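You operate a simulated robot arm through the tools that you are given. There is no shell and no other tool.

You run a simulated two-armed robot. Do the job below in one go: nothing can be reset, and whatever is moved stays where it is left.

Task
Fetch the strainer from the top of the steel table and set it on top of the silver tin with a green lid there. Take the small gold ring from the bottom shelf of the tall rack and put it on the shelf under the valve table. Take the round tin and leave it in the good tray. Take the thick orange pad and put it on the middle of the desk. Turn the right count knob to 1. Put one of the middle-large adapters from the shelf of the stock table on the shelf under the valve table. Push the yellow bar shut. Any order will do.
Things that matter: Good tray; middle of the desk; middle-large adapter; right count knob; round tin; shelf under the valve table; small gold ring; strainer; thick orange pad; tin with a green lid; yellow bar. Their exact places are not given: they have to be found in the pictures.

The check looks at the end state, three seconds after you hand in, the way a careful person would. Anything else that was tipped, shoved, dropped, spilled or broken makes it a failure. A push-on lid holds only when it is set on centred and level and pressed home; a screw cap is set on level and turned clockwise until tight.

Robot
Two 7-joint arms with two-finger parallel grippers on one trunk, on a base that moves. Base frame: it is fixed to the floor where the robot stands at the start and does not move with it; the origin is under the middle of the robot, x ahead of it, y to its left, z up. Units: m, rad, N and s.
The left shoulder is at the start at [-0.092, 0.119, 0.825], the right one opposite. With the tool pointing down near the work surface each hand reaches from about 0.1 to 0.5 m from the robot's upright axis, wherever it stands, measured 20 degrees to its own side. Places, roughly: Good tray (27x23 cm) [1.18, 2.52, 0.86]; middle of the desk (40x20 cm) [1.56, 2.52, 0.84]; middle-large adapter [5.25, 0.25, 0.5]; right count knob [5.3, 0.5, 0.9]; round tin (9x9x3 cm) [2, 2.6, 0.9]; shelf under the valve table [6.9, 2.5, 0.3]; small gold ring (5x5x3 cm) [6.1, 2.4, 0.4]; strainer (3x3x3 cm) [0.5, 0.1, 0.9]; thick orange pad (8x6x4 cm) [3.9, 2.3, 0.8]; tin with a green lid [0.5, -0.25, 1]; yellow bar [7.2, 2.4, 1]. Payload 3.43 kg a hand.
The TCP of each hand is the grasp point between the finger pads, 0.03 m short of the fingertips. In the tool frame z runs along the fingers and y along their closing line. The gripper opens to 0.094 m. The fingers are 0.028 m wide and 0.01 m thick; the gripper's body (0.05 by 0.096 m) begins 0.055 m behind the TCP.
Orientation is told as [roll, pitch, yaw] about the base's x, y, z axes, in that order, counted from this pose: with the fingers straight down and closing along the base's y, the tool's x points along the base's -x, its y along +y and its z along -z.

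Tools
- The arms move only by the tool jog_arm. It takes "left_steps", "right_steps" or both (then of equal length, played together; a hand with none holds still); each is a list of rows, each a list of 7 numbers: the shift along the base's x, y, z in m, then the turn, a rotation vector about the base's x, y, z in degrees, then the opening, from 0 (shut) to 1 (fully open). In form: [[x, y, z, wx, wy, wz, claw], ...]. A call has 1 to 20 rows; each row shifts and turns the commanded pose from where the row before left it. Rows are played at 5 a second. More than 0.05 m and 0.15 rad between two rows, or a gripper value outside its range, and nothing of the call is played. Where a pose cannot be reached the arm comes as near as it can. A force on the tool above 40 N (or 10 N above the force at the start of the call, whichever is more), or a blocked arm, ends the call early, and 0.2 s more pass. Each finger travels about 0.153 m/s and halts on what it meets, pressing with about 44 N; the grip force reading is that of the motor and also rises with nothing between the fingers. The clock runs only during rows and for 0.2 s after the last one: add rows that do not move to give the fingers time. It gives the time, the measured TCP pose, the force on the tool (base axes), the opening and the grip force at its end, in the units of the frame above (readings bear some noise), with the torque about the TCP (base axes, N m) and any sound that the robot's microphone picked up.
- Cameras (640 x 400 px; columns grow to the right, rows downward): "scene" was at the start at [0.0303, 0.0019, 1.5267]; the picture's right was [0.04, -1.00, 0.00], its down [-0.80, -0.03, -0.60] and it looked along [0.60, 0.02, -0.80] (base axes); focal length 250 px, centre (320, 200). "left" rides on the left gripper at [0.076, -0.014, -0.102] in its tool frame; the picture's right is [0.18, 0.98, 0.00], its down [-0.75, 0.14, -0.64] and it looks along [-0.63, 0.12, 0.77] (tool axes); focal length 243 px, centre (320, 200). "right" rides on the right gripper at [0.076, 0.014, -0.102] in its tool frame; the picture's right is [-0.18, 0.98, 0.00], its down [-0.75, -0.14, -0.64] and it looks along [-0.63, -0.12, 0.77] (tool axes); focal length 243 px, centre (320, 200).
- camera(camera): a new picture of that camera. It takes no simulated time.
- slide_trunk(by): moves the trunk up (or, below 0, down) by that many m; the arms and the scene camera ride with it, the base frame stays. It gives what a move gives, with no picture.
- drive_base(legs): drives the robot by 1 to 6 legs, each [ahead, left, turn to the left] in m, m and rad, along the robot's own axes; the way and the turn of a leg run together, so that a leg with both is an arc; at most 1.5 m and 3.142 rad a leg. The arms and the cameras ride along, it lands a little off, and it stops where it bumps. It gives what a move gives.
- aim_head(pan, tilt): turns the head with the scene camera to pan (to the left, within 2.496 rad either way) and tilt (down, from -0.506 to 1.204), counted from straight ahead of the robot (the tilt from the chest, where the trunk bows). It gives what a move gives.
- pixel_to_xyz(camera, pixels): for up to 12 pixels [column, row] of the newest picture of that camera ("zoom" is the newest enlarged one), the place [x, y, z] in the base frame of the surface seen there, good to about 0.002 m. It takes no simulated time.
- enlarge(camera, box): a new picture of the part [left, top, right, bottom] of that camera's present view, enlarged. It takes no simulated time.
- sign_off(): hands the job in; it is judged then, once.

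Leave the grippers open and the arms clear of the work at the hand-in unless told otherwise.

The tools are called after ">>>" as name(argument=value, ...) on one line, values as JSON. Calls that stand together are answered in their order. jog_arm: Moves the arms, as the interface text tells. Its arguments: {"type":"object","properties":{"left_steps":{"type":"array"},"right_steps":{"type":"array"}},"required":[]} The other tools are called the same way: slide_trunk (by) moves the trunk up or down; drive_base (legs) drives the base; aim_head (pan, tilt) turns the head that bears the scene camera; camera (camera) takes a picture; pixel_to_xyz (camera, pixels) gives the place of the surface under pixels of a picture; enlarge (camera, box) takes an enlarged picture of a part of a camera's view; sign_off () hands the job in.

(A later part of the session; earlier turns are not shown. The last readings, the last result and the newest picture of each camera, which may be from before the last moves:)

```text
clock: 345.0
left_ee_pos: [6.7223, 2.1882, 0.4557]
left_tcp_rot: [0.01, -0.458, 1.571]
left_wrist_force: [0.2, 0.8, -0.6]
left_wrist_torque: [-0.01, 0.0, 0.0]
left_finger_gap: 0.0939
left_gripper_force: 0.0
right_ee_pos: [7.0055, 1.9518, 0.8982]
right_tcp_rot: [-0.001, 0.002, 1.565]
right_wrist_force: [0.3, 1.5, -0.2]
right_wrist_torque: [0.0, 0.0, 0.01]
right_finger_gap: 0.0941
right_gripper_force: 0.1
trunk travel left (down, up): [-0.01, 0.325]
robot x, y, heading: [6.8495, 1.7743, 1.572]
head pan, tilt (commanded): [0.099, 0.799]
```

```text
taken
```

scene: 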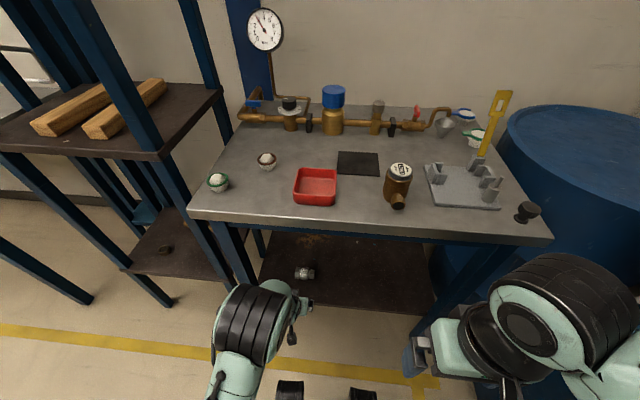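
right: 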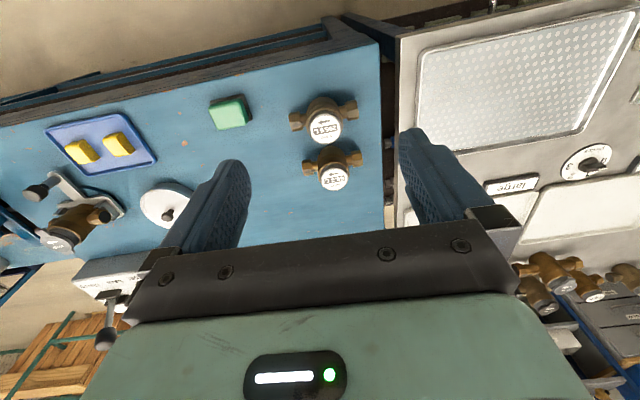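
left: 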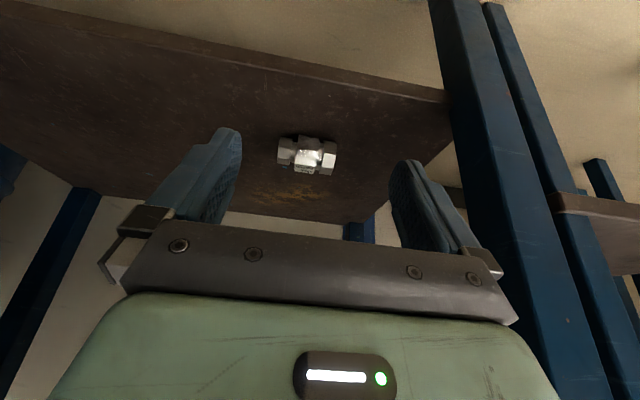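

The adapter rests on the shelf. Next, the gold ring: back off 0.25, slide left ~0.58 so the left hand faces the rack.

>>> drive_base(legs=[[-0.25, 0, 0], [0, 0.58, 0]])

>>> aim_head(pan=0.1, tilt=0.7)

>>> camera(camera="scene")

>>> camera(camera="left")

```text
clock: 352.0
left_ee_pos: [6.1343, 1.9382, 0.4545]
left_tcp_rot: [0.009, -0.456, 1.569]
left_wrist_force: [0.4, 0.4, 0.0]
left_wrist_torque: [-0.03, -0.02, 0.0]
left_finger_gap: 0.0939
left_gripper_force: 0.1
right_ee_pos: [6.418, 1.7016, 0.8975]
right_tcp_rot: [-0.001, 0.0, 1.565]
right_wrist_force: [0.0, 0.5, -1.1]
right_wrist_torque: [-0.01, -0.03, -0.01]
right_finger_gap: 0.0939
right_gripper_force: 0.1
trunk travel left (down, up): [-0.01, 0.325]
robot x, y, heading: [6.2572, 1.5286, 1.569]
head pan, tilt (commanded): [0.099, 0.799]
```

```text
clock: 352.7
left_ee_pos: [6.1342, 1.9393, 0.4534]
left_tcp_rot: [0.011, -0.457, 1.57]
left_wrist_force: [-0.2, -0.2, -0.5]
left_wrist_torque: [-0.02, -0.01, 0.03]
left_finger_gap: 0.094
left_gripper_force: 0.0
right_ee_pos: [6.417, 1.7011, 0.8992]
right_tcp_rot: [0.001, 0.001, 1.565]
right_wrist_force: [0.2, -0.4, -0.5]
right_wrist_torque: [-0.01, 0.0, 0.0]
right_finger_gap: 0.0938
right_gripper_force: 0.1
trunk travel left (down, up): [-0.01, 0.325]
robot x, y, heading: [6.2596, 1.527, 1.573]
head pan, tilt (commanded): [0.099, 0.7]
```

```text
taken
```

scene: 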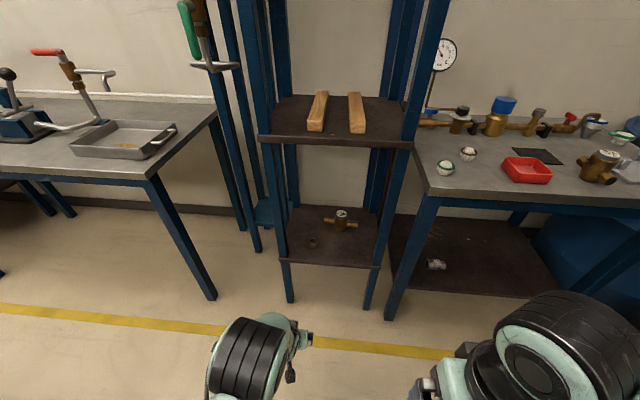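

```text
taken
```

left: 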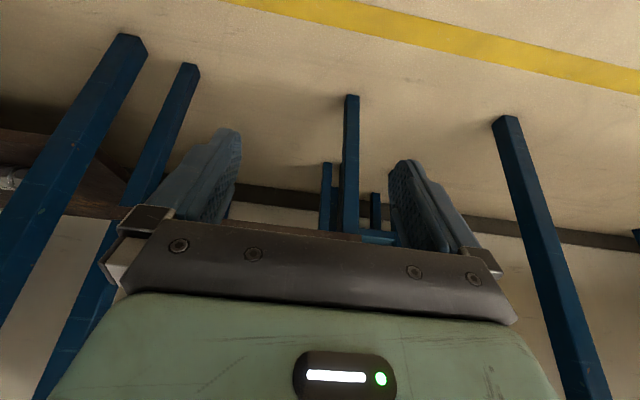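

>>> enlarge(camera="scene", box=[260, 195, 420, 295])

>>> pixel_to_xyz(camera="scene", pixels=[[312, 242], [312, 246], [284, 258], [377, 265], [275, 140], [408, 142], [295, 240], [330, 256], [340, 225], [285, 215], [290, 290]])

```text
4.00 times, centred on (340, 245) of scene
```

zoom: 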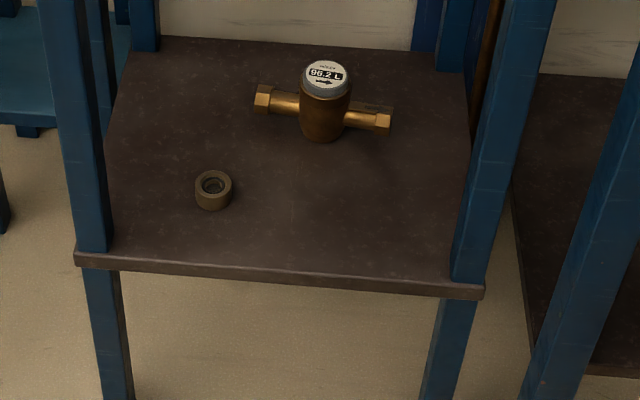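

```text
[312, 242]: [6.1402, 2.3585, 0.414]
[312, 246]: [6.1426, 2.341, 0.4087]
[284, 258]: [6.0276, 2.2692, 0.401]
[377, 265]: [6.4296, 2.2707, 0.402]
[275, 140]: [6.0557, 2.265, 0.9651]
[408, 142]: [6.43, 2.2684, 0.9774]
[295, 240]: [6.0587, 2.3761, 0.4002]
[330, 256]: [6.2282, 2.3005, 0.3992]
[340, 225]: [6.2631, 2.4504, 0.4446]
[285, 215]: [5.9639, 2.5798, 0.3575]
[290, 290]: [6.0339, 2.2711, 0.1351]
```

Ring at ≈(6.141, 2.36) on the shelf at z=0.400. I'll raise the left hand to z≈0.52, drive ahead 0.24 and look with the left camera.

>>> jog_arm(left_steps=[[0.003, 0, 0.03, 0, 0, 0, 0.8], [0.003, 0, 0.03, 0, 0, 0, 0.7], [0, 0, 0, 0, 0, 0, 0.7]])

>>> drive_base(legs=[[0.24, 0, 0]])

>>> camera(camera="left")

>>> camera(camera="scene")

```text
clock: 353.5
left_ee_pos: [6.1401, 1.9378, 0.5144]
left_tcp_rot: [0.012, -0.457, 1.57]
left_wrist_force: [0.4, 0.1, -0.6]
left_wrist_torque: [0.01, -0.02, -0.01]
left_finger_gap: 0.0659
left_gripper_force: 0.0
right_ee_pos: [6.4172, 1.7021, 0.8975]
right_tcp_rot: [0.0, 0.001, 1.563]
right_wrist_force: [-0.2, 0.3, -0.2]
right_wrist_torque: [-0.02, 0.01, -0.04]
right_finger_gap: 0.0941
right_gripper_force: 0.1
trunk travel left (down, up): [-0.01, 0.325]
robot x, y, heading: [6.2601, 1.527, 1.57]
head pan, tilt (commanded): [0.099, 0.7]
```

```text
clock: 355.3
left_ee_pos: [6.1392, 2.1766, 0.5164]
left_tcp_rot: [0.011, -0.458, 1.569]
left_wrist_force: [0.4, -0.5, 0.3]
left_wrist_torque: [-0.04, -0.01, -0.03]
left_finger_gap: 0.066
left_gripper_force: 0.0
right_ee_pos: [6.417, 1.9413, 0.8982]
right_tcp_rot: [0.0, 0.002, 1.564]
right_wrist_force: [0.2, 0.4, -0.2]
right_wrist_torque: [0.02, -0.02, 0.02]
right_finger_gap: 0.094
right_gripper_force: 0.0
trunk travel left (down, up): [-0.01, 0.325]
robot x, y, heading: [6.2567, 1.7672, 1.572]
head pan, tilt (commanded): [0.099, 0.7]
```

```text
taken
```

left: 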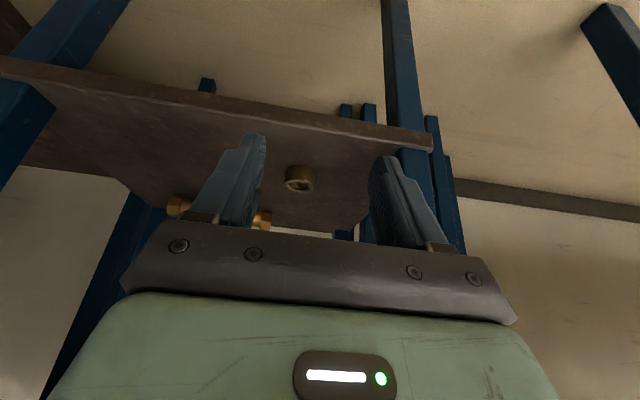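

```text
taken
```

scene: 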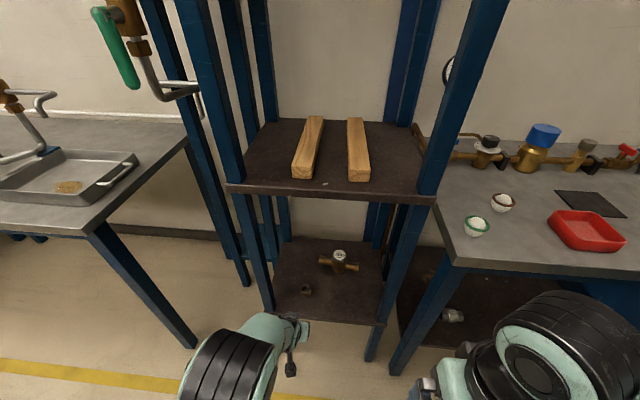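

I'll enlarge the ring at (300,178) in the left view and measure.

>>> enlarge(camera="left", box=[260, 150, 340, 210])

>>> pixel_to_xyz(camera="zoom", pixels=[[205, 200], [430, 215], [318, 150], [318, 230], [320, 290], [230, 270], [410, 280], [320, 130], [100, 200], [540, 220]])

```text
6.67 times, centred on (300, 180) of left
```

zoom: 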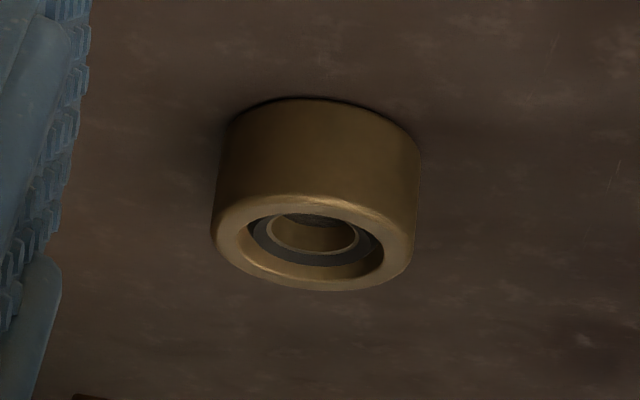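

```text
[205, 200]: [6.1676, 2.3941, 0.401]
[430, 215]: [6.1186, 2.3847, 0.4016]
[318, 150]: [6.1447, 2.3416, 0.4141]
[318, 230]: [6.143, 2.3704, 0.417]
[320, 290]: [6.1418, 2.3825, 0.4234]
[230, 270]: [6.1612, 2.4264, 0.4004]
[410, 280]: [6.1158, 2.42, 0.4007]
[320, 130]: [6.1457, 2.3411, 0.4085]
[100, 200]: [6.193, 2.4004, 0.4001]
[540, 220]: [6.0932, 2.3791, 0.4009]
```

Ring: centre (6.1435, 2.3615), Ø≈42 mm, top 0.425. Moving in above it.

>>> jog_arm(left_steps=[[0.001, 0.035, -0.005, 0, 0, 0, 0.7], [0.001, 0.035, -0.005, 0, 0, 0, 0.7], [0.001, 0.035, -0.005, 0, 0, 0, 0.7], [0.001, 0.035, -0.005, 0, 0, 0, 0.7], [0, 0.036, -0.005, 0, 0, 0, 0.7], [0, 0, 0, 0, 0, 0, 0.7]])

>>> camera(camera="left")

>>> camera(camera="scene")

```text
clock: 356.7
left_ee_pos: [6.1442, 2.3527, 0.4887]
left_tcp_rot: [0.012, -0.455, 1.569]
left_wrist_force: [0.1, -0.3, -0.2]
left_wrist_torque: [0.01, 0.04, 0.02]
left_finger_gap: 0.0657
left_gripper_force: 0.1
right_ee_pos: [6.4169, 1.9397, 0.8987]
right_tcp_rot: [0.001, 0.001, 1.563]
right_wrist_force: [-0.8, 0.2, 0.1]
right_wrist_torque: [0.01, 0.0, 0.0]
right_finger_gap: 0.0937
right_gripper_force: 0.0
trunk travel left (down, up): [-0.01, 0.325]
robot x, y, heading: [6.2568, 1.7657, 1.574]
head pan, tilt (commanded): [0.099, 0.7]
```

```text
taken
```

left: 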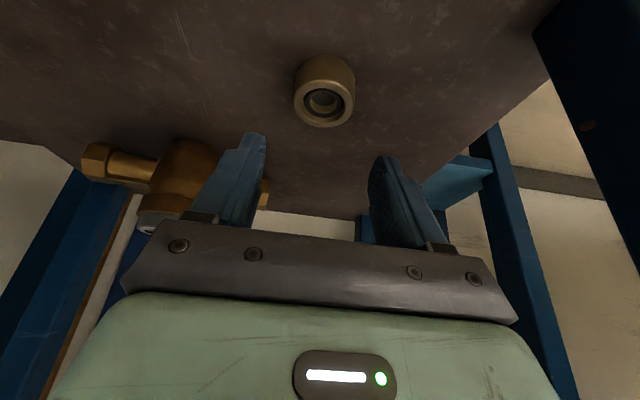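

```text
taken
```

scene: 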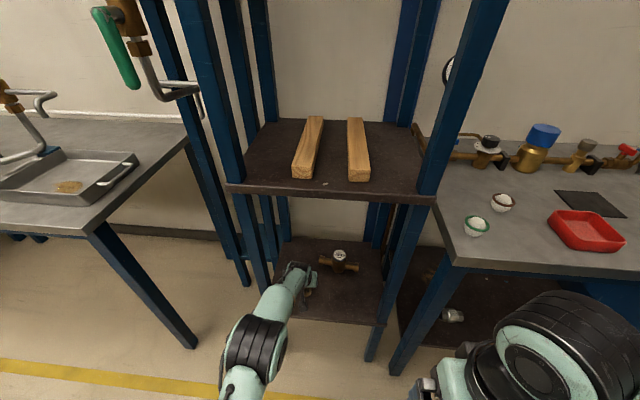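

I'll check the meter pipe's nearest end and re-measure the ring before descending.

>>> pixel_to_xyz(camera="left", pixels=[[265, 195], [262, 188], [296, 80], [354, 85], [324, 65], [324, 124], [310, 118], [340, 118], [300, 100], [352, 103]])

```text
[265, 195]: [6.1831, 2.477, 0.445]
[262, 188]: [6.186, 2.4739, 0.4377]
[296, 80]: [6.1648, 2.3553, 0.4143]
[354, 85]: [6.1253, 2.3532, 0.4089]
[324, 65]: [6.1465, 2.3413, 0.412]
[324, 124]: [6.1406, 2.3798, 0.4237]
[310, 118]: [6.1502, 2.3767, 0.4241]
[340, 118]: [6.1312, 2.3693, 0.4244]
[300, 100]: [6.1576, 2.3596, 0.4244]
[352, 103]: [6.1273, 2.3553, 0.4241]
```

Ring centre (6.1443, 2.3615) — aligned. Descending to z≈0.438 and closing.

>>> jog_arm(left_steps=[[0, 0.0005, -0.02, 0, 0, 0, 0.7], [0, 0, -0.018, 0, 0, 0, 0.7], [0, 0, -0.009, 0, 0, 0, 0.7], [0, 0, -0.004, 0, 0, 0, 0.7], [0, 0, 0, 0, 0, 0, 0.7], [0, 0, 0, 0, 0, 0, 0.5], [0, 0, 0, 0, 0, 0, 0.35], [0, 0, 0, 0, 0, 0, 0.3], [0, 0, 0, 0, 0, 0, 0.3]])

>>> camera(camera="left")

```text
clock: 358.7
left_ee_pos: [6.1435, 2.3552, 0.4382]
left_tcp_rot: [0.01, -0.456, 1.569]
left_wrist_force: [0.8, 0.2, -0.6]
left_wrist_torque: [-0.02, -0.03, 0.0]
left_finger_gap: 0.0405
left_gripper_force: 43.9
right_ee_pos: [6.4171, 1.9399, 0.8988]
right_tcp_rot: [0.0, 0.002, 1.565]
right_wrist_force: [0.8, -0.3, 1.0]
right_wrist_torque: [-0.03, 0.01, 0.0]
right_finger_gap: 0.0941
right_gripper_force: 0.1
trunk travel left (down, up): [-0.01, 0.325]
robot x, y, heading: [6.2611, 1.7675, 1.573]
head pan, tilt (commanded): [0.099, 0.7]
```

```text
taken
```

left: 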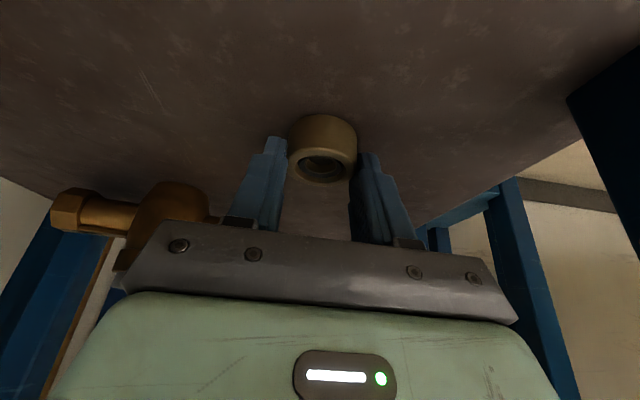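

Gripped at 40.5 mm. Lifting 6 cm and backing out.

>>> jog_arm(left_steps=[[0, 0, 0.01, 0, 0, 0, 0.3], [0, 0, 0.02, 0, 0, 0, 0.3], [0, 0, 0.03, 0, 0, 0, 0.3], [0, -0.03, 0.01, 0, 0, 0, 0.3], [0, -0.035, 0, 0, 0, 0, 0.3], [0, -0.035, 0, 0, 0, 0, 0.3], [0, -0.035, 0, 0, 0, 0, 0.3], [0, -0.035, 0, 0, 0, 0, 0.3], [0, 0, 0, 0, 0, 0, 0.3]])

>>> camera(camera="left")

```text
clock: 360.7
left_ee_pos: [6.1428, 2.1825, 0.5121]
left_tcp_rot: [0.01, -0.456, 1.57]
left_wrist_force: [-0.1, 0.3, -1.0]
left_wrist_torque: [0.0, 0.0, -0.02]
left_finger_gap: 0.0407
left_gripper_force: 43.6
right_ee_pos: [6.4167, 1.9422, 0.8984]
right_tcp_rot: [0.0, 0.003, 1.564]
right_wrist_force: [-0.6, 0.6, 0.6]
right_wrist_torque: [0.02, -0.02, -0.03]
right_finger_gap: 0.0942
right_gripper_force: 0.1
trunk travel left (down, up): [-0.01, 0.325]
robot x, y, heading: [6.2583, 1.7689, 1.574]
head pan, tilt (commanded): [0.099, 0.7]
```

```text
taken
```

left: 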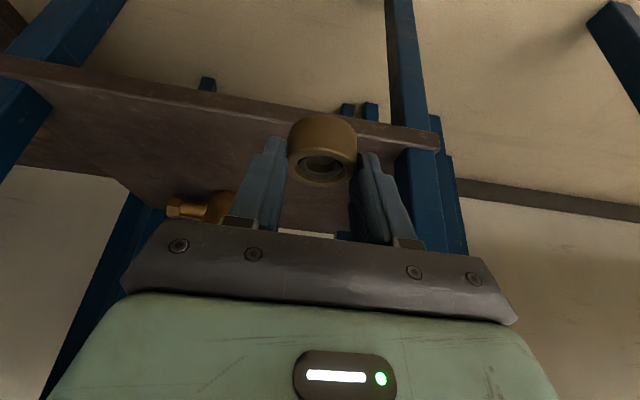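

The ring is held level. Driving back, right 0.64 m, and forward to the valve table again.

>>> drive_base(legs=[[-0.25, 0, -0.003], [0, -0.64, 0], [0.25, 0, 0]])

>>> aim_head(pan=0.0, tilt=0.8)

>>> camera(camera="scene")

```text
clock: 369.6
left_ee_pos: [6.7883, 2.1784, 0.5111]
left_tcp_rot: [0.011, -0.456, 1.57]
left_wrist_force: [-0.9, 0.1, -0.9]
left_wrist_torque: [0.0, -0.02, -0.02]
left_finger_gap: 0.0407
left_gripper_force: 44.3
right_ee_pos: [7.0635, 1.9349, 0.8983]
right_tcp_rot: [-0.001, 0.001, 1.564]
right_wrist_force: [-0.4, 0.9, 0.6]
right_wrist_torque: [-0.01, -0.01, -0.04]
right_finger_gap: 0.094
right_gripper_force: 0.0
trunk travel left (down, up): [-0.01, 0.325]
robot x, y, heading: [6.9047, 1.7594, 1.574]
head pan, tilt (commanded): [0.099, 0.7]
```

```text
clock: 370.3
left_ee_pos: [6.7901, 2.1768, 0.5103]
left_tcp_rot: [0.011, -0.457, 1.569]
left_wrist_force: [0.6, -0.3, -1.6]
left_wrist_torque: [0.04, -0.02, -0.02]
left_finger_gap: 0.0406
left_gripper_force: 43.7
right_ee_pos: [7.0624, 1.9342, 0.8985]
right_tcp_rot: [0.0, 0.002, 1.563]
right_wrist_force: [0.0, -0.3, -0.2]
right_wrist_torque: [-0.01, 0.01, 0.04]
right_finger_gap: 0.094
right_gripper_force: 0.1
trunk travel left (down, up): [-0.01, 0.325]
robot x, y, heading: [6.9006, 1.7643, 1.569]
head pan, tilt (commanded): [0.0, 0.799]
```

```text
taken
```

scene: 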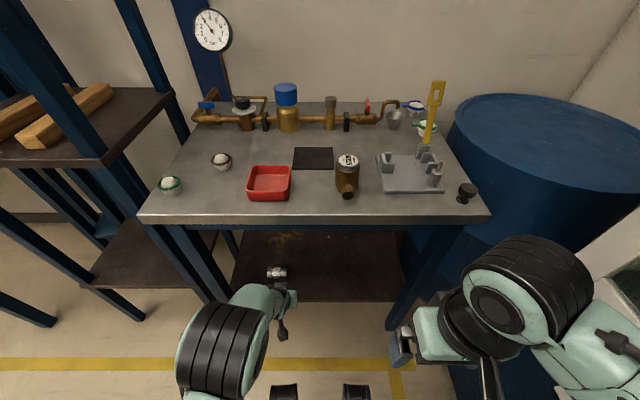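

Shifting the hand right to x≈6.87 and lowering, then entering the shelf space.

>>> jog_arm(left_steps=[[0.03, 0, -0.03, 0, 0, 0, 0.3], [0.03, 0, -0.03, 0, 0, 0, 0.3], [0.02, 0.02, -0.03, 0, 0, 0, 0.3], [0, 0.03, -0.02, 0, 0, 0, 0.3], [0, 0.035, -0.01, 0, 0, 0, 0.3], [0, 0.035, -0.01, 0, 0, 0, 0.3], [0, 0.035, -0.01, 0, 0, 0, 0.3], [0, 0.03, -0.01, 0, 0, 0, 0.3], [0, 0, 0, 0, 0, 0, 0.3]])

>>> camera(camera="left")

>>> camera(camera="scene")

```text
clock: 372.3
left_ee_pos: [6.8689, 2.3602, 0.3604]
left_tcp_rot: [0.011, -0.454, 1.569]
left_wrist_force: [-0.7, 0.5, -1.5]
left_wrist_torque: [-0.01, 0.0, 0.01]
left_finger_gap: 0.0402
left_gripper_force: 43.2
right_ee_pos: [7.0632, 1.935, 0.8981]
right_tcp_rot: [-0.001, 0.003, 1.563]
right_wrist_force: [-0.3, -0.4, 0.5]
right_wrist_torque: [-0.04, -0.01, -0.03]
right_finger_gap: 0.0938
right_gripper_force: 0.1
trunk travel left (down, up): [-0.01, 0.325]
robot x, y, heading: [6.9073, 1.76, 1.572]
head pan, tilt (commanded): [0.0, 0.799]
```

```text
taken
```

left: 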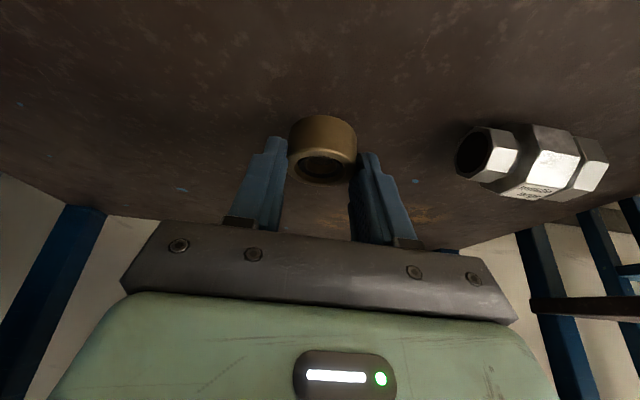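

```text
taken
```

scene: 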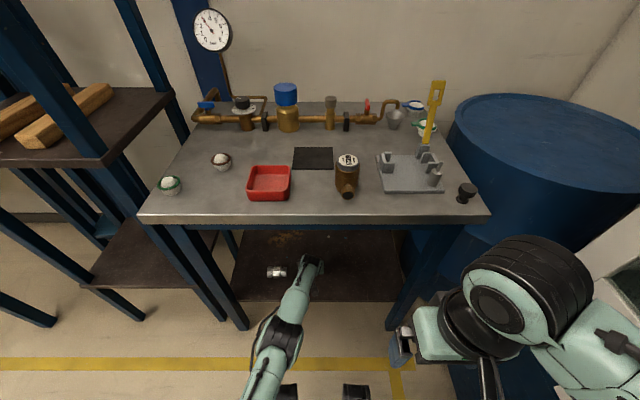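

Good. Lowering the ring the last ~36 mm to the shelf.

>>> jog_arm(left_steps=[[0, 0, -0.015, 0, 0, 0, 0.3], [0, 0, -0.012, 0, 0, 0, 0.3], [0, 0, -0.005, 0, 0, 0, 0.3], [0, 0, -0.002, 0, 0, 0, 0.3], [0, 0, 0, 0, 0, 0, 0.3]])

```text
clock: 373.5
left_ee_pos: [6.8684, 2.3567, 0.3292]
left_tcp_rot: [0.011, -0.459, 1.57]
left_wrist_force: [0.1, -0.6, -2.1]
left_wrist_torque: [0.0, -0.03, -0.02]
left_finger_gap: 0.0403
left_gripper_force: 43.8
left hand out of reach, approached as far as the arm can: row 2
right_ee_pos: [7.0631, 1.9356, 0.8977]
right_tcp_rot: [0.001, 0.003, 1.565]
right_wrist_force: [-0.2, 0.9, 0.5]
right_wrist_torque: [-0.02, 0.0, -0.01]
right_finger_gap: 0.0938
right_gripper_force: 0.2
trunk travel left (down, up): [-0.01, 0.325]
robot x, y, heading: [6.9049, 1.7621, 1.574]
head pan, tilt (commanded): [0.0, 0.799]
```

At the edge of reach; I'll pull in 1.5 cm and keep lowering.

>>> jog_arm(left_steps=[[0, -0.015, 0, 0, 0, 0, 0.3], [0, 0, -0.003, 0, 0, 0, 0.3], [0, 0, -0.0015, 0, 0, 0, 0.3], [0, 0, 0, 0, 0, 0, 0.3]])

>>> enlarge(camera="left", box=[220, 80, 420, 205])

```text
clock: 374.5
left_ee_pos: [6.8689, 2.3426, 0.3241]
left_tcp_rot: [0.011, -0.458, 1.568]
left_wrist_force: [0.1, -0.1, 0.0]
left_wrist_torque: [-0.03, -0.03, -0.05]
left_finger_gap: 0.0403
left_gripper_force: 43.7
right_ee_pos: [7.0635, 1.9346, 0.8985]
right_tcp_rot: [-0.002, 0.001, 1.565]
right_wrist_force: [1.2, -0.3, 0.1]
right_wrist_torque: [-0.01, -0.02, 0.03]
right_finger_gap: 0.0937
right_gripper_force: 0.1
trunk travel left (down, up): [-0.01, 0.325]
robot x, y, heading: [6.9047, 1.7618, 1.572]
head pan, tilt (commanded): [0.0, 0.799]
```

```text
3.20 times, centred on (320, 142) of left
```

zoom: 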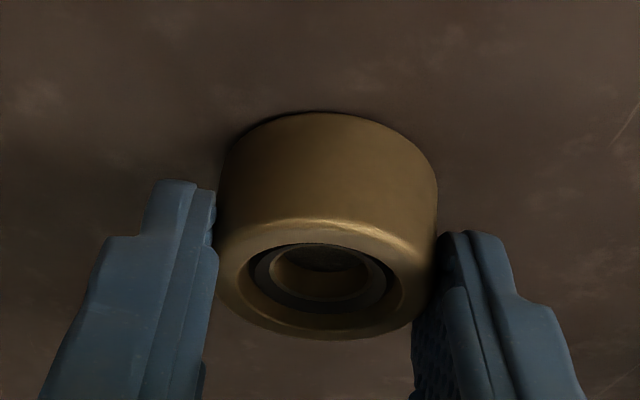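

Almost in contact; two more 1 mm steps.

>>> jog_arm(left_steps=[[0, 0, -0.001, 0, 0, 0, 0.3], [0, 0, -0.001, 0, 0, 0, 0.3], [0, 0, 0, 0, 0, 0, 0.3]])

```text
clock: 375.3
left_ee_pos: [6.8689, 2.3435, 0.3243]
left_tcp_rot: [0.011, -0.461, 1.57]
left_wrist_force: [-1.9, -3.5, 14.6]
left_wrist_torque: [-0.14, -0.23, -0.08]
left_finger_gap: 0.0405
left_gripper_force: 44.1
right_ee_pos: [7.0624, 1.9342, 0.8989]
right_tcp_rot: [0.0, -0.001, 1.563]
right_wrist_force: [0.1, 0.4, 0.2]
right_wrist_torque: [-0.04, -0.02, 0.02]
right_finger_gap: 0.0941
right_gripper_force: 0.1
trunk travel left (down, up): [-0.01, 0.325]
robot x, y, heading: [6.9018, 1.759, 1.573]
head pan, tilt (commanded): [0.0, 0.799]
```

Firm contact (14.6 N). Opening, lifting, and backing out.

>>> jog_arm(left_steps=[[0, 0, 0.001, 0, 0, 0, 0.4], [0, 0, 0, 0, 0, 0, 0.6], [0, 0, 0, 0, 0, 0, 0.7], [0, 0, 0, 0, 0, 0, 0.7], [0, 0, 0.02, 0, 0, 0, 0.7], [0, 0, 0.03, 0, 0, 0, 0.7], [0, 0, 0.03, 0, 0, 0, 0.7], [0, -0.03, 0.01, 0, 0, 0, 0.7], [0, -0.035, 0.02, 0, 0, 0, 0.7], [0, -0.035, 0.02, 0, 0, 0, 0.7], [0, -0.035, 0.01, 0, 0, 0, 0.7], [0, -0.03, 0.01, 0, 0, 0, 0.7], [0, 0, 0, 0, 0, 0, 0.7]])

>>> camera(camera="left")

>>> camera(camera="scene")

```text
clock: 378.1
left_ee_pos: [6.8691, 2.1758, 0.4749]
left_tcp_rot: [0.012, -0.458, 1.569]
left_wrist_force: [0.3, 0.4, 0.3]
left_wrist_torque: [0.01, 0.03, 0.0]
left_finger_gap: 0.0657
left_gripper_force: 0.0
right_ee_pos: [7.0631, 1.9349, 0.8987]
right_tcp_rot: [0.0, 0.003, 1.564]
right_wrist_force: [0.2, -0.6, -0.7]
right_wrist_torque: [0.0, 0.01, 0.02]
right_finger_gap: 0.0941
right_gripper_force: 0.1
trunk travel left (down, up): [-0.01, 0.325]
robot x, y, heading: [6.9027, 1.765, 1.572]
head pan, tilt (commanded): [0.0, 0.799]
```

```text
taken
```

left: 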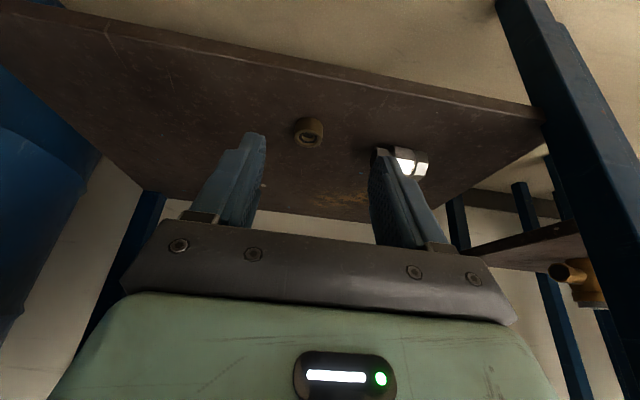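

```text
taken
```

scene: 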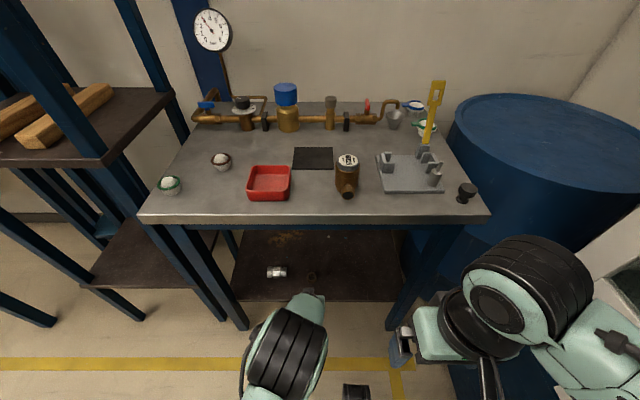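

Ring and adapter both rest on the shelf. Now the yellow bar. I'll back away, raise the trunk, and bring both hands to a high pose.

>>> drive_base(legs=[[-0.35, 0, 0]])

>>> slide_trunk(by=0.25)

>>> jog_arm(left_steps=[[0, 0, 0.04, -5, 0, 0, 1], [0, 0, 0.04, -5, 0, 0, 1], [0, 0, 0.04, -5, 0, 0, 1], [-0.01, 0, 0.04, -5, 0, 0, 1], [-0.02, -0.01, 0.04, -6, 0, 0, 1], [-0.03, -0.01, 0.03, 0, 0, 0, 1], [-0.03, -0.03, 0.02, 0, 0, 0, 1], [-0.02, -0.03, 0.03, 0, 0, 0, 1], [0, -0.03, 0.04, 0, 0, 0, 1], [0, -0.03, 0.04, 0, 0, 0, 1], [0, 0, 0, 0, 0, 0, 1]])

>>> camera(camera="scene")

```text
clock: 380.3
left_ee_pos: [6.8688, 1.8364, 0.4751]
left_tcp_rot: [0.011, -0.458, 1.567]
left_wrist_force: [-0.8, 0.2, 0.7]
left_wrist_torque: [-0.02, 0.0, -0.02]
left_finger_gap: 0.0657
left_gripper_force: 0.0
right_ee_pos: [7.0632, 1.5948, 0.8995]
right_tcp_rot: [0.0, 0.0, 1.563]
right_wrist_force: [-0.4, 1.0, -0.2]
right_wrist_torque: [-0.01, 0.0, 0.01]
right_finger_gap: 0.0941
right_gripper_force: 0.0
trunk travel left (down, up): [-0.01, 0.325]
robot x, y, heading: [6.9076, 1.4201, 1.568]
head pan, tilt (commanded): [0.0, 0.799]
```

```text
clock: 382.9
left_ee_pos: [6.8691, 1.8358, 0.7246]
left_tcp_rot: [0.009, -0.457, 1.566]
left_wrist_force: [-0.5, 0.0, -0.1]
left_wrist_torque: [0.01, -0.01, -0.02]
left_finger_gap: 0.0658
left_gripper_force: 0.0
right_ee_pos: [7.0622, 1.592, 1.1485]
right_tcp_rot: [0.001, 0.001, 1.561]
right_wrist_force: [0.2, 0.5, -0.7]
right_wrist_torque: [0.01, 0.0, -0.01]
right_finger_gap: 0.0942
right_gripper_force: 0.2
trunk travel left (down, up): [-0.26, 0.075]
robot x, y, heading: [6.9042, 1.4184, 1.572]
head pan, tilt (commanded): [0.0, 0.799]
```

```text
clock: 385.3
left_ee_pos: [6.7606, 1.6957, 1.084]
left_tcp_rot: [0.01, -0.002, 1.568]
left_wrist_force: [-0.4, -0.4, 0.3]
left_wrist_torque: [0.06, -0.01, 0.0]
left_finger_gap: 0.0942
left_gripper_force: 0.0
right_ee_pos: [7.0629, 1.5947, 1.1481]
right_tcp_rot: [-0.002, 0.002, 1.562]
right_wrist_force: [0.2, 0.1, -0.3]
right_wrist_torque: [0.01, -0.01, -0.02]
right_finger_gap: 0.0941
right_gripper_force: 0.0
trunk travel left (down, up): [-0.26, 0.075]
robot x, y, heading: [6.8992, 1.4199, 1.569]
head pan, tilt (commanded): [0.0, 0.799]
```

```text
taken
```

scene: 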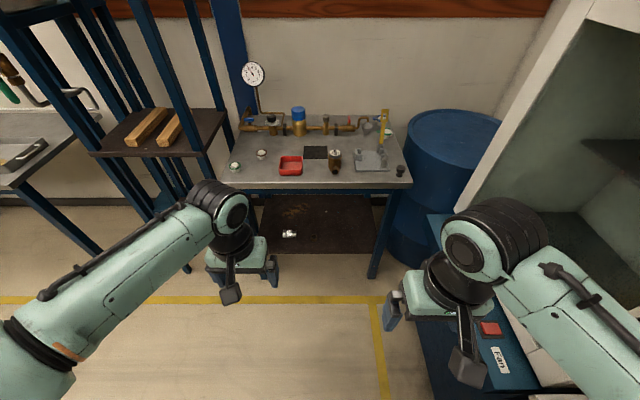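

The fume cabinet is on the right; I'll extend the right hand forward in free space (bringing the elbow inward) with some forward tilt to view the fixture.

>>> jog_arm(right_steps=[[0, 0.04, 0, 4, 0, 0, 1], [0, 0.04, 0, 4, 0, 0, 1], [0, 0.04, 0, 4, 0, 0, 1], [0, 0.04, 0, 4, 0, 0, 1], [0, 0.04, 0, 4, 0, 0, 1], [0, 0.04, 0, 0, 0, 0, 1], [0, 0, 0, 0, 0, 0, 1]])

>>> camera(camera="scene")

>>> camera(camera="right")

```text
clock: 386.9
left_ee_pos: [6.7596, 1.6959, 1.0839]
left_tcp_rot: [0.006, -0.004, 1.567]
left_wrist_force: [0.5, -1.2, 0.4]
left_wrist_torque: [0.0, 0.0, 0.02]
left_finger_gap: 0.0944
left_gripper_force: 0.1
right_ee_pos: [7.0618, 1.8355, 1.1477]
right_tcp_rot: [0.003, -0.349, 1.562]
right_wrist_force: [0.5, -0.7, 0.2]
right_wrist_torque: [0.01, 0.0, 0.0]
right_finger_gap: 0.0938
right_gripper_force: 0.1
trunk travel left (down, up): [-0.26, 0.075]
robot x, y, heading: [6.9047, 1.4197, 1.572]
head pan, tilt (commanded): [0.0, 0.799]
```

```text
taken
```

scene: 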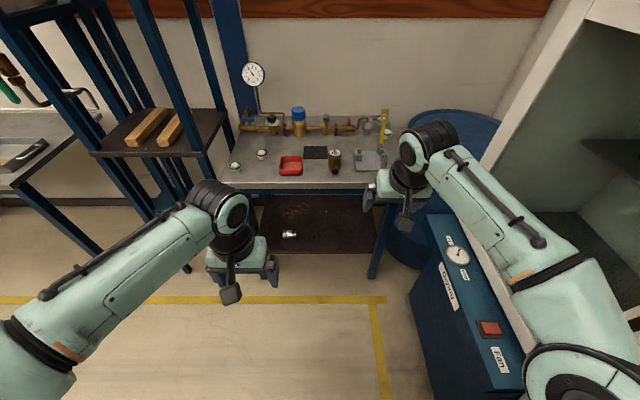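

```text
taken
```

right: 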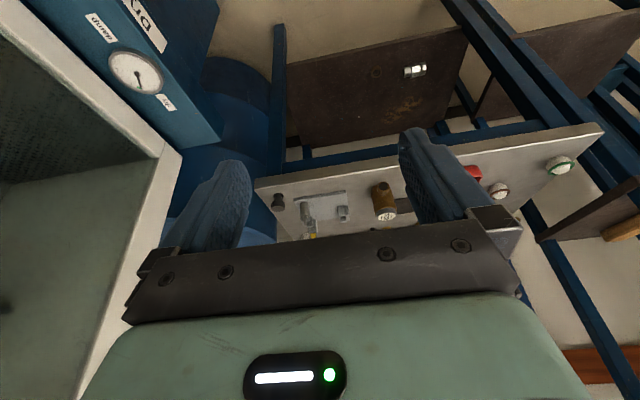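

I'll check the fume cabinet's nearest frame position and the right arm's elbow clearance.

>>> pixel_to_xyz(camera="scene", pixels=[[500, 170], [470, 220], [560, 60], [600, 20], [440, 250], [480, 200], [545, 270], [600, 330], [520, 245], [480, 330]])

>>> pixel_to_xyz(camera="right", pixels=[[130, 250], [170, 180], [140, 120], [60, 60], [290, 215], [342, 213], [313, 235], [305, 205], [305, 220]])

```text
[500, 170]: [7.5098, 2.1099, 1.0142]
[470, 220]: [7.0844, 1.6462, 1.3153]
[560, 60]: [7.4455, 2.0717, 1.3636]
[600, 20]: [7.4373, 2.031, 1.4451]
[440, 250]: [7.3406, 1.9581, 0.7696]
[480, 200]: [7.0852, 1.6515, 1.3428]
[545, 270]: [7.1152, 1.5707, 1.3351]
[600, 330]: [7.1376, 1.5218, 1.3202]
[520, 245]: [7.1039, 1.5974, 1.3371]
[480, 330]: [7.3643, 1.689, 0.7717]
```

```text
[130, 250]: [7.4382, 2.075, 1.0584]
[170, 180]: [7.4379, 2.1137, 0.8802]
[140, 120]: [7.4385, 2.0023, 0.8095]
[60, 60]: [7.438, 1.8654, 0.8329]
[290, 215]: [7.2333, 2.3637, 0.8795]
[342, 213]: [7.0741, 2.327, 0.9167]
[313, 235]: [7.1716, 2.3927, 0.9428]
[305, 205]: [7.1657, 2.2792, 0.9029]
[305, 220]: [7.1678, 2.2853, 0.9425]
```

Clear. Driving to about (6.95, 1.80) and looking at the fixture again.

>>> drive_base(legs=[[0.2, -0.05, 0], [0.18, 0, 0]])

>>> aim_head(pan=-0.2, tilt=0.7)

>>> camera(camera="scene")

>>> camera(camera="right")

```text
clock: 389.6
left_ee_pos: [6.8087, 2.0771, 1.0835]
left_tcp_rot: [0.011, -0.002, 1.567]
left_wrist_force: [0.5, -0.1, 0.1]
left_wrist_torque: [0.0, -0.01, -0.01]
left_finger_gap: 0.0941
left_gripper_force: 0.1
right_ee_pos: [7.1109, 2.2188, 1.1479]
right_tcp_rot: [0.004, -0.348, 1.563]
right_wrist_force: [-0.9, 0.3, 0.1]
right_wrist_torque: [-0.01, -0.01, 0.04]
right_finger_gap: 0.0941
right_gripper_force: 0.2
trunk travel left (down, up): [-0.26, 0.075]
robot x, y, heading: [6.9532, 1.8007, 1.565]
head pan, tilt (commanded): [0.0, 0.799]
```

```text
clock: 390.4
left_ee_pos: [6.8094, 2.0765, 1.0844]
left_tcp_rot: [0.007, -0.003, 1.567]
left_wrist_force: [-0.5, 0.1, -0.2]
left_wrist_torque: [-0.01, -0.01, -0.02]
left_finger_gap: 0.0937
left_gripper_force: 0.0
right_ee_pos: [7.1099, 2.2179, 1.1483]
right_tcp_rot: [0.004, -0.347, 1.563]
right_wrist_force: [0.5, -0.6, -0.6]
right_wrist_torque: [0.01, 0.01, -0.04]
right_finger_gap: 0.094
right_gripper_force: 0.1
trunk travel left (down, up): [-0.26, 0.075]
robot x, y, heading: [6.9518, 1.8024, 1.573]
head pan, tilt (commanded): [-0.201, 0.7]
```

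```text
taken
```

scene: 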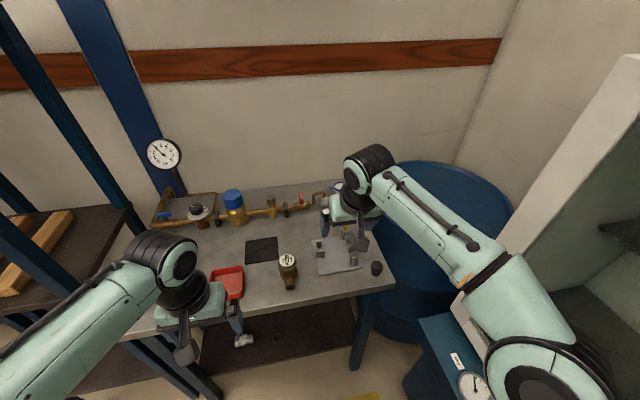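

```text
taken
```

right: 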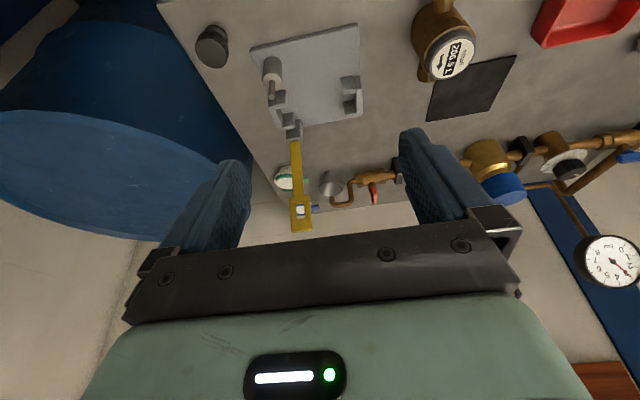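

The fixture and bar are visible in the right camera around (300,150). Enlarging to understand the mechanism.

>>> enlarge(camera="right", box=[230, 20, 390, 240])

>>> pixel_to_xyz(camera="right", pixels=[[302, 222], [300, 210], [296, 180], [295, 150], [294, 135], [294, 125], [270, 65], [272, 85], [275, 98], [350, 90], [300, 231], [330, 60]])

```text
1.82 times, centred on (310, 130) of right
```

zoom: 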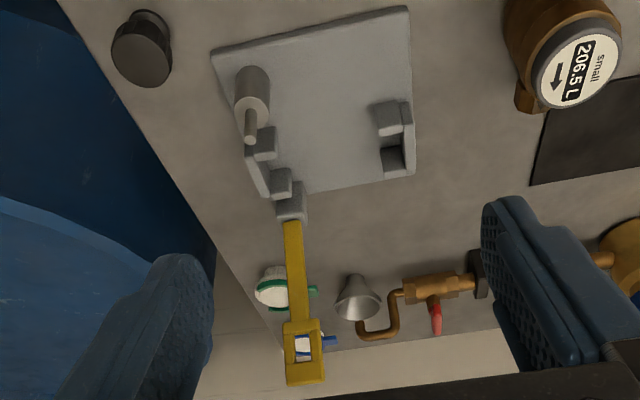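

```text
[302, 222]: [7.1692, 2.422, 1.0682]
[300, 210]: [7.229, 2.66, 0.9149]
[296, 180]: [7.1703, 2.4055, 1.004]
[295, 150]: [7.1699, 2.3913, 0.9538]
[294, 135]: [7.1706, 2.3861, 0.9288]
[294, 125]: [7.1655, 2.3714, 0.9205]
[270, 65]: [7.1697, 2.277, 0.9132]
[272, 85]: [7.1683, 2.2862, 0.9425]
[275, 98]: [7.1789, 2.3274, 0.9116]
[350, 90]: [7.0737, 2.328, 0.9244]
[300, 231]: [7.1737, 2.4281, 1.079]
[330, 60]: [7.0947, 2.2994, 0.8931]
```

The bar hinges at (y 2.385, z 0.915) and swings toward me over the right V-block to the rod at y≈2.285. I'll pinch its upper part and swing it down. First come nearer and raise the trunk.

>>> slide_trunk(by=0.07)

>>> drive_base(legs=[[0.08, 0, 0]])

>>> jog_arm(right_steps=[[0.01, 0.0, 0, 5, 0, 0, 0.8], [0.01, 0.0, 0, 5, 0, 0, 0.64], [0.01, 0.0, -0.01, 5, 0, 0, 0.64], [0.01, 0.0, -0.01, 5, 0, 0, 0.64], [0.01, 0.0, -0.02, 5, 0, 0, 0.64], [0.01, 0, -0.03, 0, 0, 0, 0.64], [0, 0, -0.03, 0, 0, 0, 0.64], [0, 0, 0, 0, 0, 0, 0.64]])

>>> camera(camera="right")

>>> camera(camera="scene")

```text
clock: 391.4
left_ee_pos: [6.8091, 2.0772, 1.1546]
left_tcp_rot: [0.007, -0.003, 1.567]
left_wrist_force: [0.4, -0.5, -0.1]
left_wrist_torque: [0.02, 0.0, 0.0]
left_finger_gap: 0.0942
left_gripper_force: 0.1
right_ee_pos: [7.1109, 2.2177, 1.2178]
right_tcp_rot: [0.003, -0.348, 1.563]
right_wrist_force: [-0.2, -0.3, -0.2]
right_wrist_torque: [0.01, 0.03, -0.03]
right_finger_gap: 0.094
right_gripper_force: 0.1
trunk travel left (down, up): [-0.33, 0.005]
robot x, y, heading: [6.9521, 1.8009, 1.568]
head pan, tilt (commanded): [-0.201, 0.7]
```

```text
clock: 392.5
left_ee_pos: [6.811, 2.1549, 1.1535]
left_tcp_rot: [0.01, -0.003, 1.565]
left_wrist_force: [-0.1, 0.4, -1.1]
left_wrist_torque: [-0.04, 0.03, 0.0]
left_finger_gap: 0.0941
left_gripper_force: 0.0
right_ee_pos: [7.1112, 2.295, 1.2176]
right_tcp_rot: [0.004, -0.346, 1.56]
right_wrist_force: [-0.3, -0.4, -0.6]
right_wrist_torque: [-0.03, -0.04, 0.01]
right_finger_gap: 0.094
right_gripper_force: 0.1
trunk travel left (down, up): [-0.33, 0.005]
robot x, y, heading: [6.9521, 1.8789, 1.571]
head pan, tilt (commanded): [-0.201, 0.7]
```

```text
clock: 394.3
left_ee_pos: [6.8108, 2.1554, 1.1538]
left_tcp_rot: [0.009, -0.003, 1.565]
left_wrist_force: [-0.2, -0.1, 0.3]
left_wrist_torque: [-0.01, 0.0, 0.01]
left_finger_gap: 0.0939
left_gripper_force: 0.0
right_ee_pos: [7.1725, 2.2962, 1.1163]
right_tcp_rot: [0.011, -0.785, 1.558]
right_wrist_force: [-0.1, 0.8, 0.8]
right_wrist_torque: [-0.02, -0.01, -0.03]
right_finger_gap: 0.0604
right_gripper_force: 0.1
trunk travel left (down, up): [-0.33, 0.005]
robot x, y, heading: [6.9498, 1.8821, 1.567]
head pan, tilt (commanded): [-0.201, 0.7]
```

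```text
taken
```

right: 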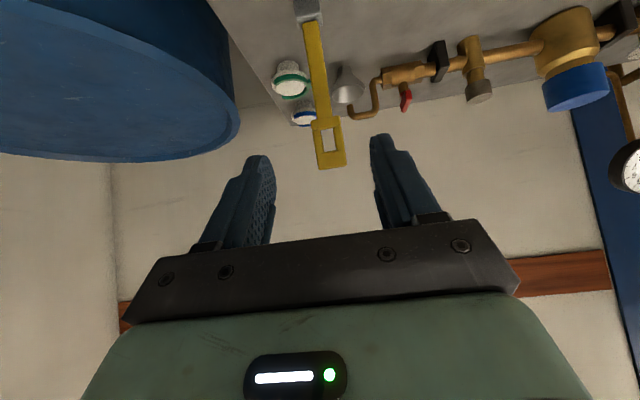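

```text
taken
```

scene: 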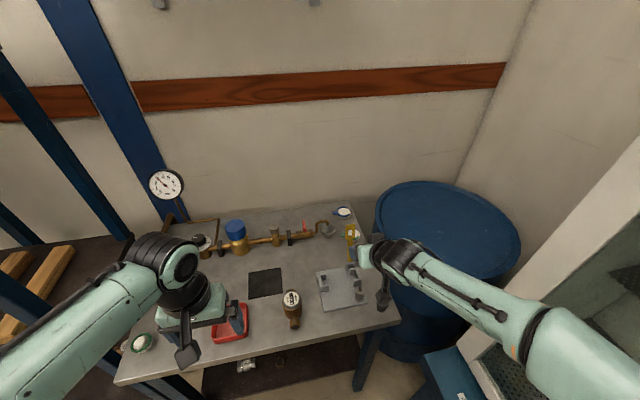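

The bar's head at (328,145) lies between the fingers' lanes. Measuring it precisely.

>>> pixel_to_xyz(camera="right", pixels=[[330, 163], [322, 163], [341, 160], [315, 125], [337, 121], [316, 95], [322, 95], [311, 95], [314, 60], [310, 25], [328, 122], [318, 110]])

>>> enlarge(camera="right", box=[260, 0, 400, 180])

```text
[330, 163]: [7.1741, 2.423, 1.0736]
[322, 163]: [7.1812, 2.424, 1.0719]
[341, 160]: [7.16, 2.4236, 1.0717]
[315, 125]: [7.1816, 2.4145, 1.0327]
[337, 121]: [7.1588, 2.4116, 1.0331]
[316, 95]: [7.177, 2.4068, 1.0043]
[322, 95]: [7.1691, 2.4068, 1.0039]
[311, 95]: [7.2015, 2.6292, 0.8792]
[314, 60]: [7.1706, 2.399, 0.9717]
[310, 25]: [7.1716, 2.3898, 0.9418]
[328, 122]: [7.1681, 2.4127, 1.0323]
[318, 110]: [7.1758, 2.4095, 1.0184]
```

```text
2.22 times, centred on (330, 90) of right
```

zoom: 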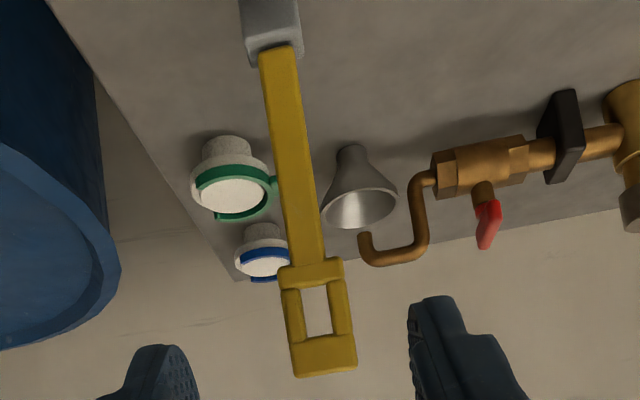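

Head is 23–27 mm wide, centred x=7.170, spanning z 1.03–1.078, y≈2.42. Moving in along the tool direction to straddle it.

>>> jog_arm(right_steps=[[-0.001, 0.03, 0, 0, 0, 0, 0.64], [-0.001, 0.033, 0, 0, 0, 0, 0.64], [0, 0.02, -0.02, 0, 0, 0, 0.64], [0, 0.02, -0.02, 0, 0, 0, 0.64], [0, 0.02, -0.02, 0, 0, 0, 0.64], [0, 0, 0, 0, 0, 0, 0.64]])

>>> camera(camera="right")

>>> enlarge(camera="scene", box=[290, 190, 430, 310])

```text
clock: 395.7
left_ee_pos: [6.8103, 2.1547, 1.1536]
left_tcp_rot: [0.008, -0.004, 1.566]
left_wrist_force: [0.0, 0.2, -1.0]
left_wrist_torque: [-0.02, -0.03, 0.04]
left_finger_gap: 0.0942
left_gripper_force: 0.1
right_ee_pos: [7.1695, 2.4173, 1.0573]
right_tcp_rot: [0.009, -0.783, 1.557]
right_wrist_force: [0.3, -0.8, 0.4]
right_wrist_torque: [0.01, 0.0, 0.0]
right_finger_gap: 0.06
right_gripper_force: 0.1
trunk travel left (down, up): [-0.33, 0.005]
robot x, y, heading: [6.9523, 1.8783, 1.569]
head pan, tilt (commanded): [-0.201, 0.7]
```

```text
taken
```

right: 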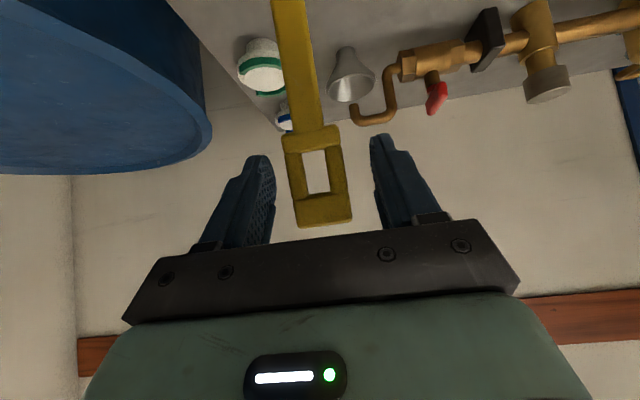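

```text
3.33 times, centred on (360, 250) of scene
```

zoom: 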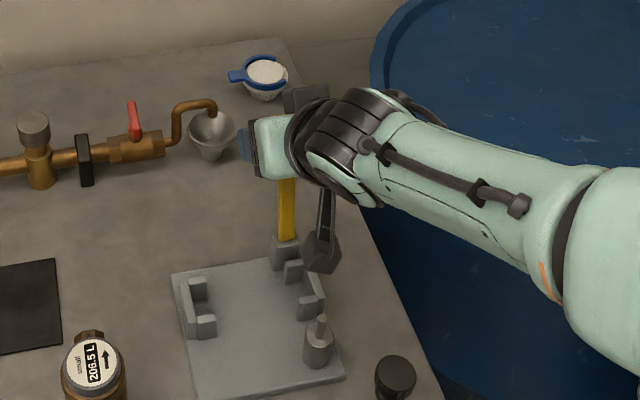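

The head is between the fingers. Closing on it.

>>> jog_arm(right_steps=[[0, 0, 0, 0, 0, 0, 0.4], [0, 0, 0, 0, 0, 0, 0.25], [0, 0, 0, 0, 0, 0, 0.18], [0, 0, 0, 0, 0, 0, 0.18]])

>>> camera(camera="right")

```text
clock: 396.7
left_ee_pos: [6.8104, 2.1556, 1.1534]
left_tcp_rot: [0.01, -0.003, 1.564]
left_wrist_force: [-0.5, 0.5, -0.2]
left_wrist_torque: [-0.04, 0.01, 0.0]
left_finger_gap: 0.0939
left_gripper_force: 0.1
right_ee_pos: [7.171, 2.4172, 1.0578]
right_tcp_rot: [0.01, -0.784, 1.557]
right_wrist_force: [5.4, 0.0, -1.6]
right_wrist_torque: [0.08, -0.06, -0.1]
right_finger_gap: 0.0359
right_gripper_force: 45.1
trunk travel left (down, up): [-0.33, 0.005]
robot x, y, heading: [6.9498, 1.8788, 1.57]
head pan, tilt (commanded): [-0.201, 0.7]
```

```text
taken
```

right: 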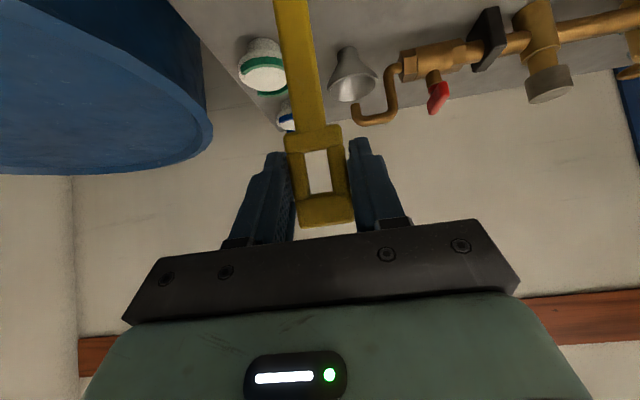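

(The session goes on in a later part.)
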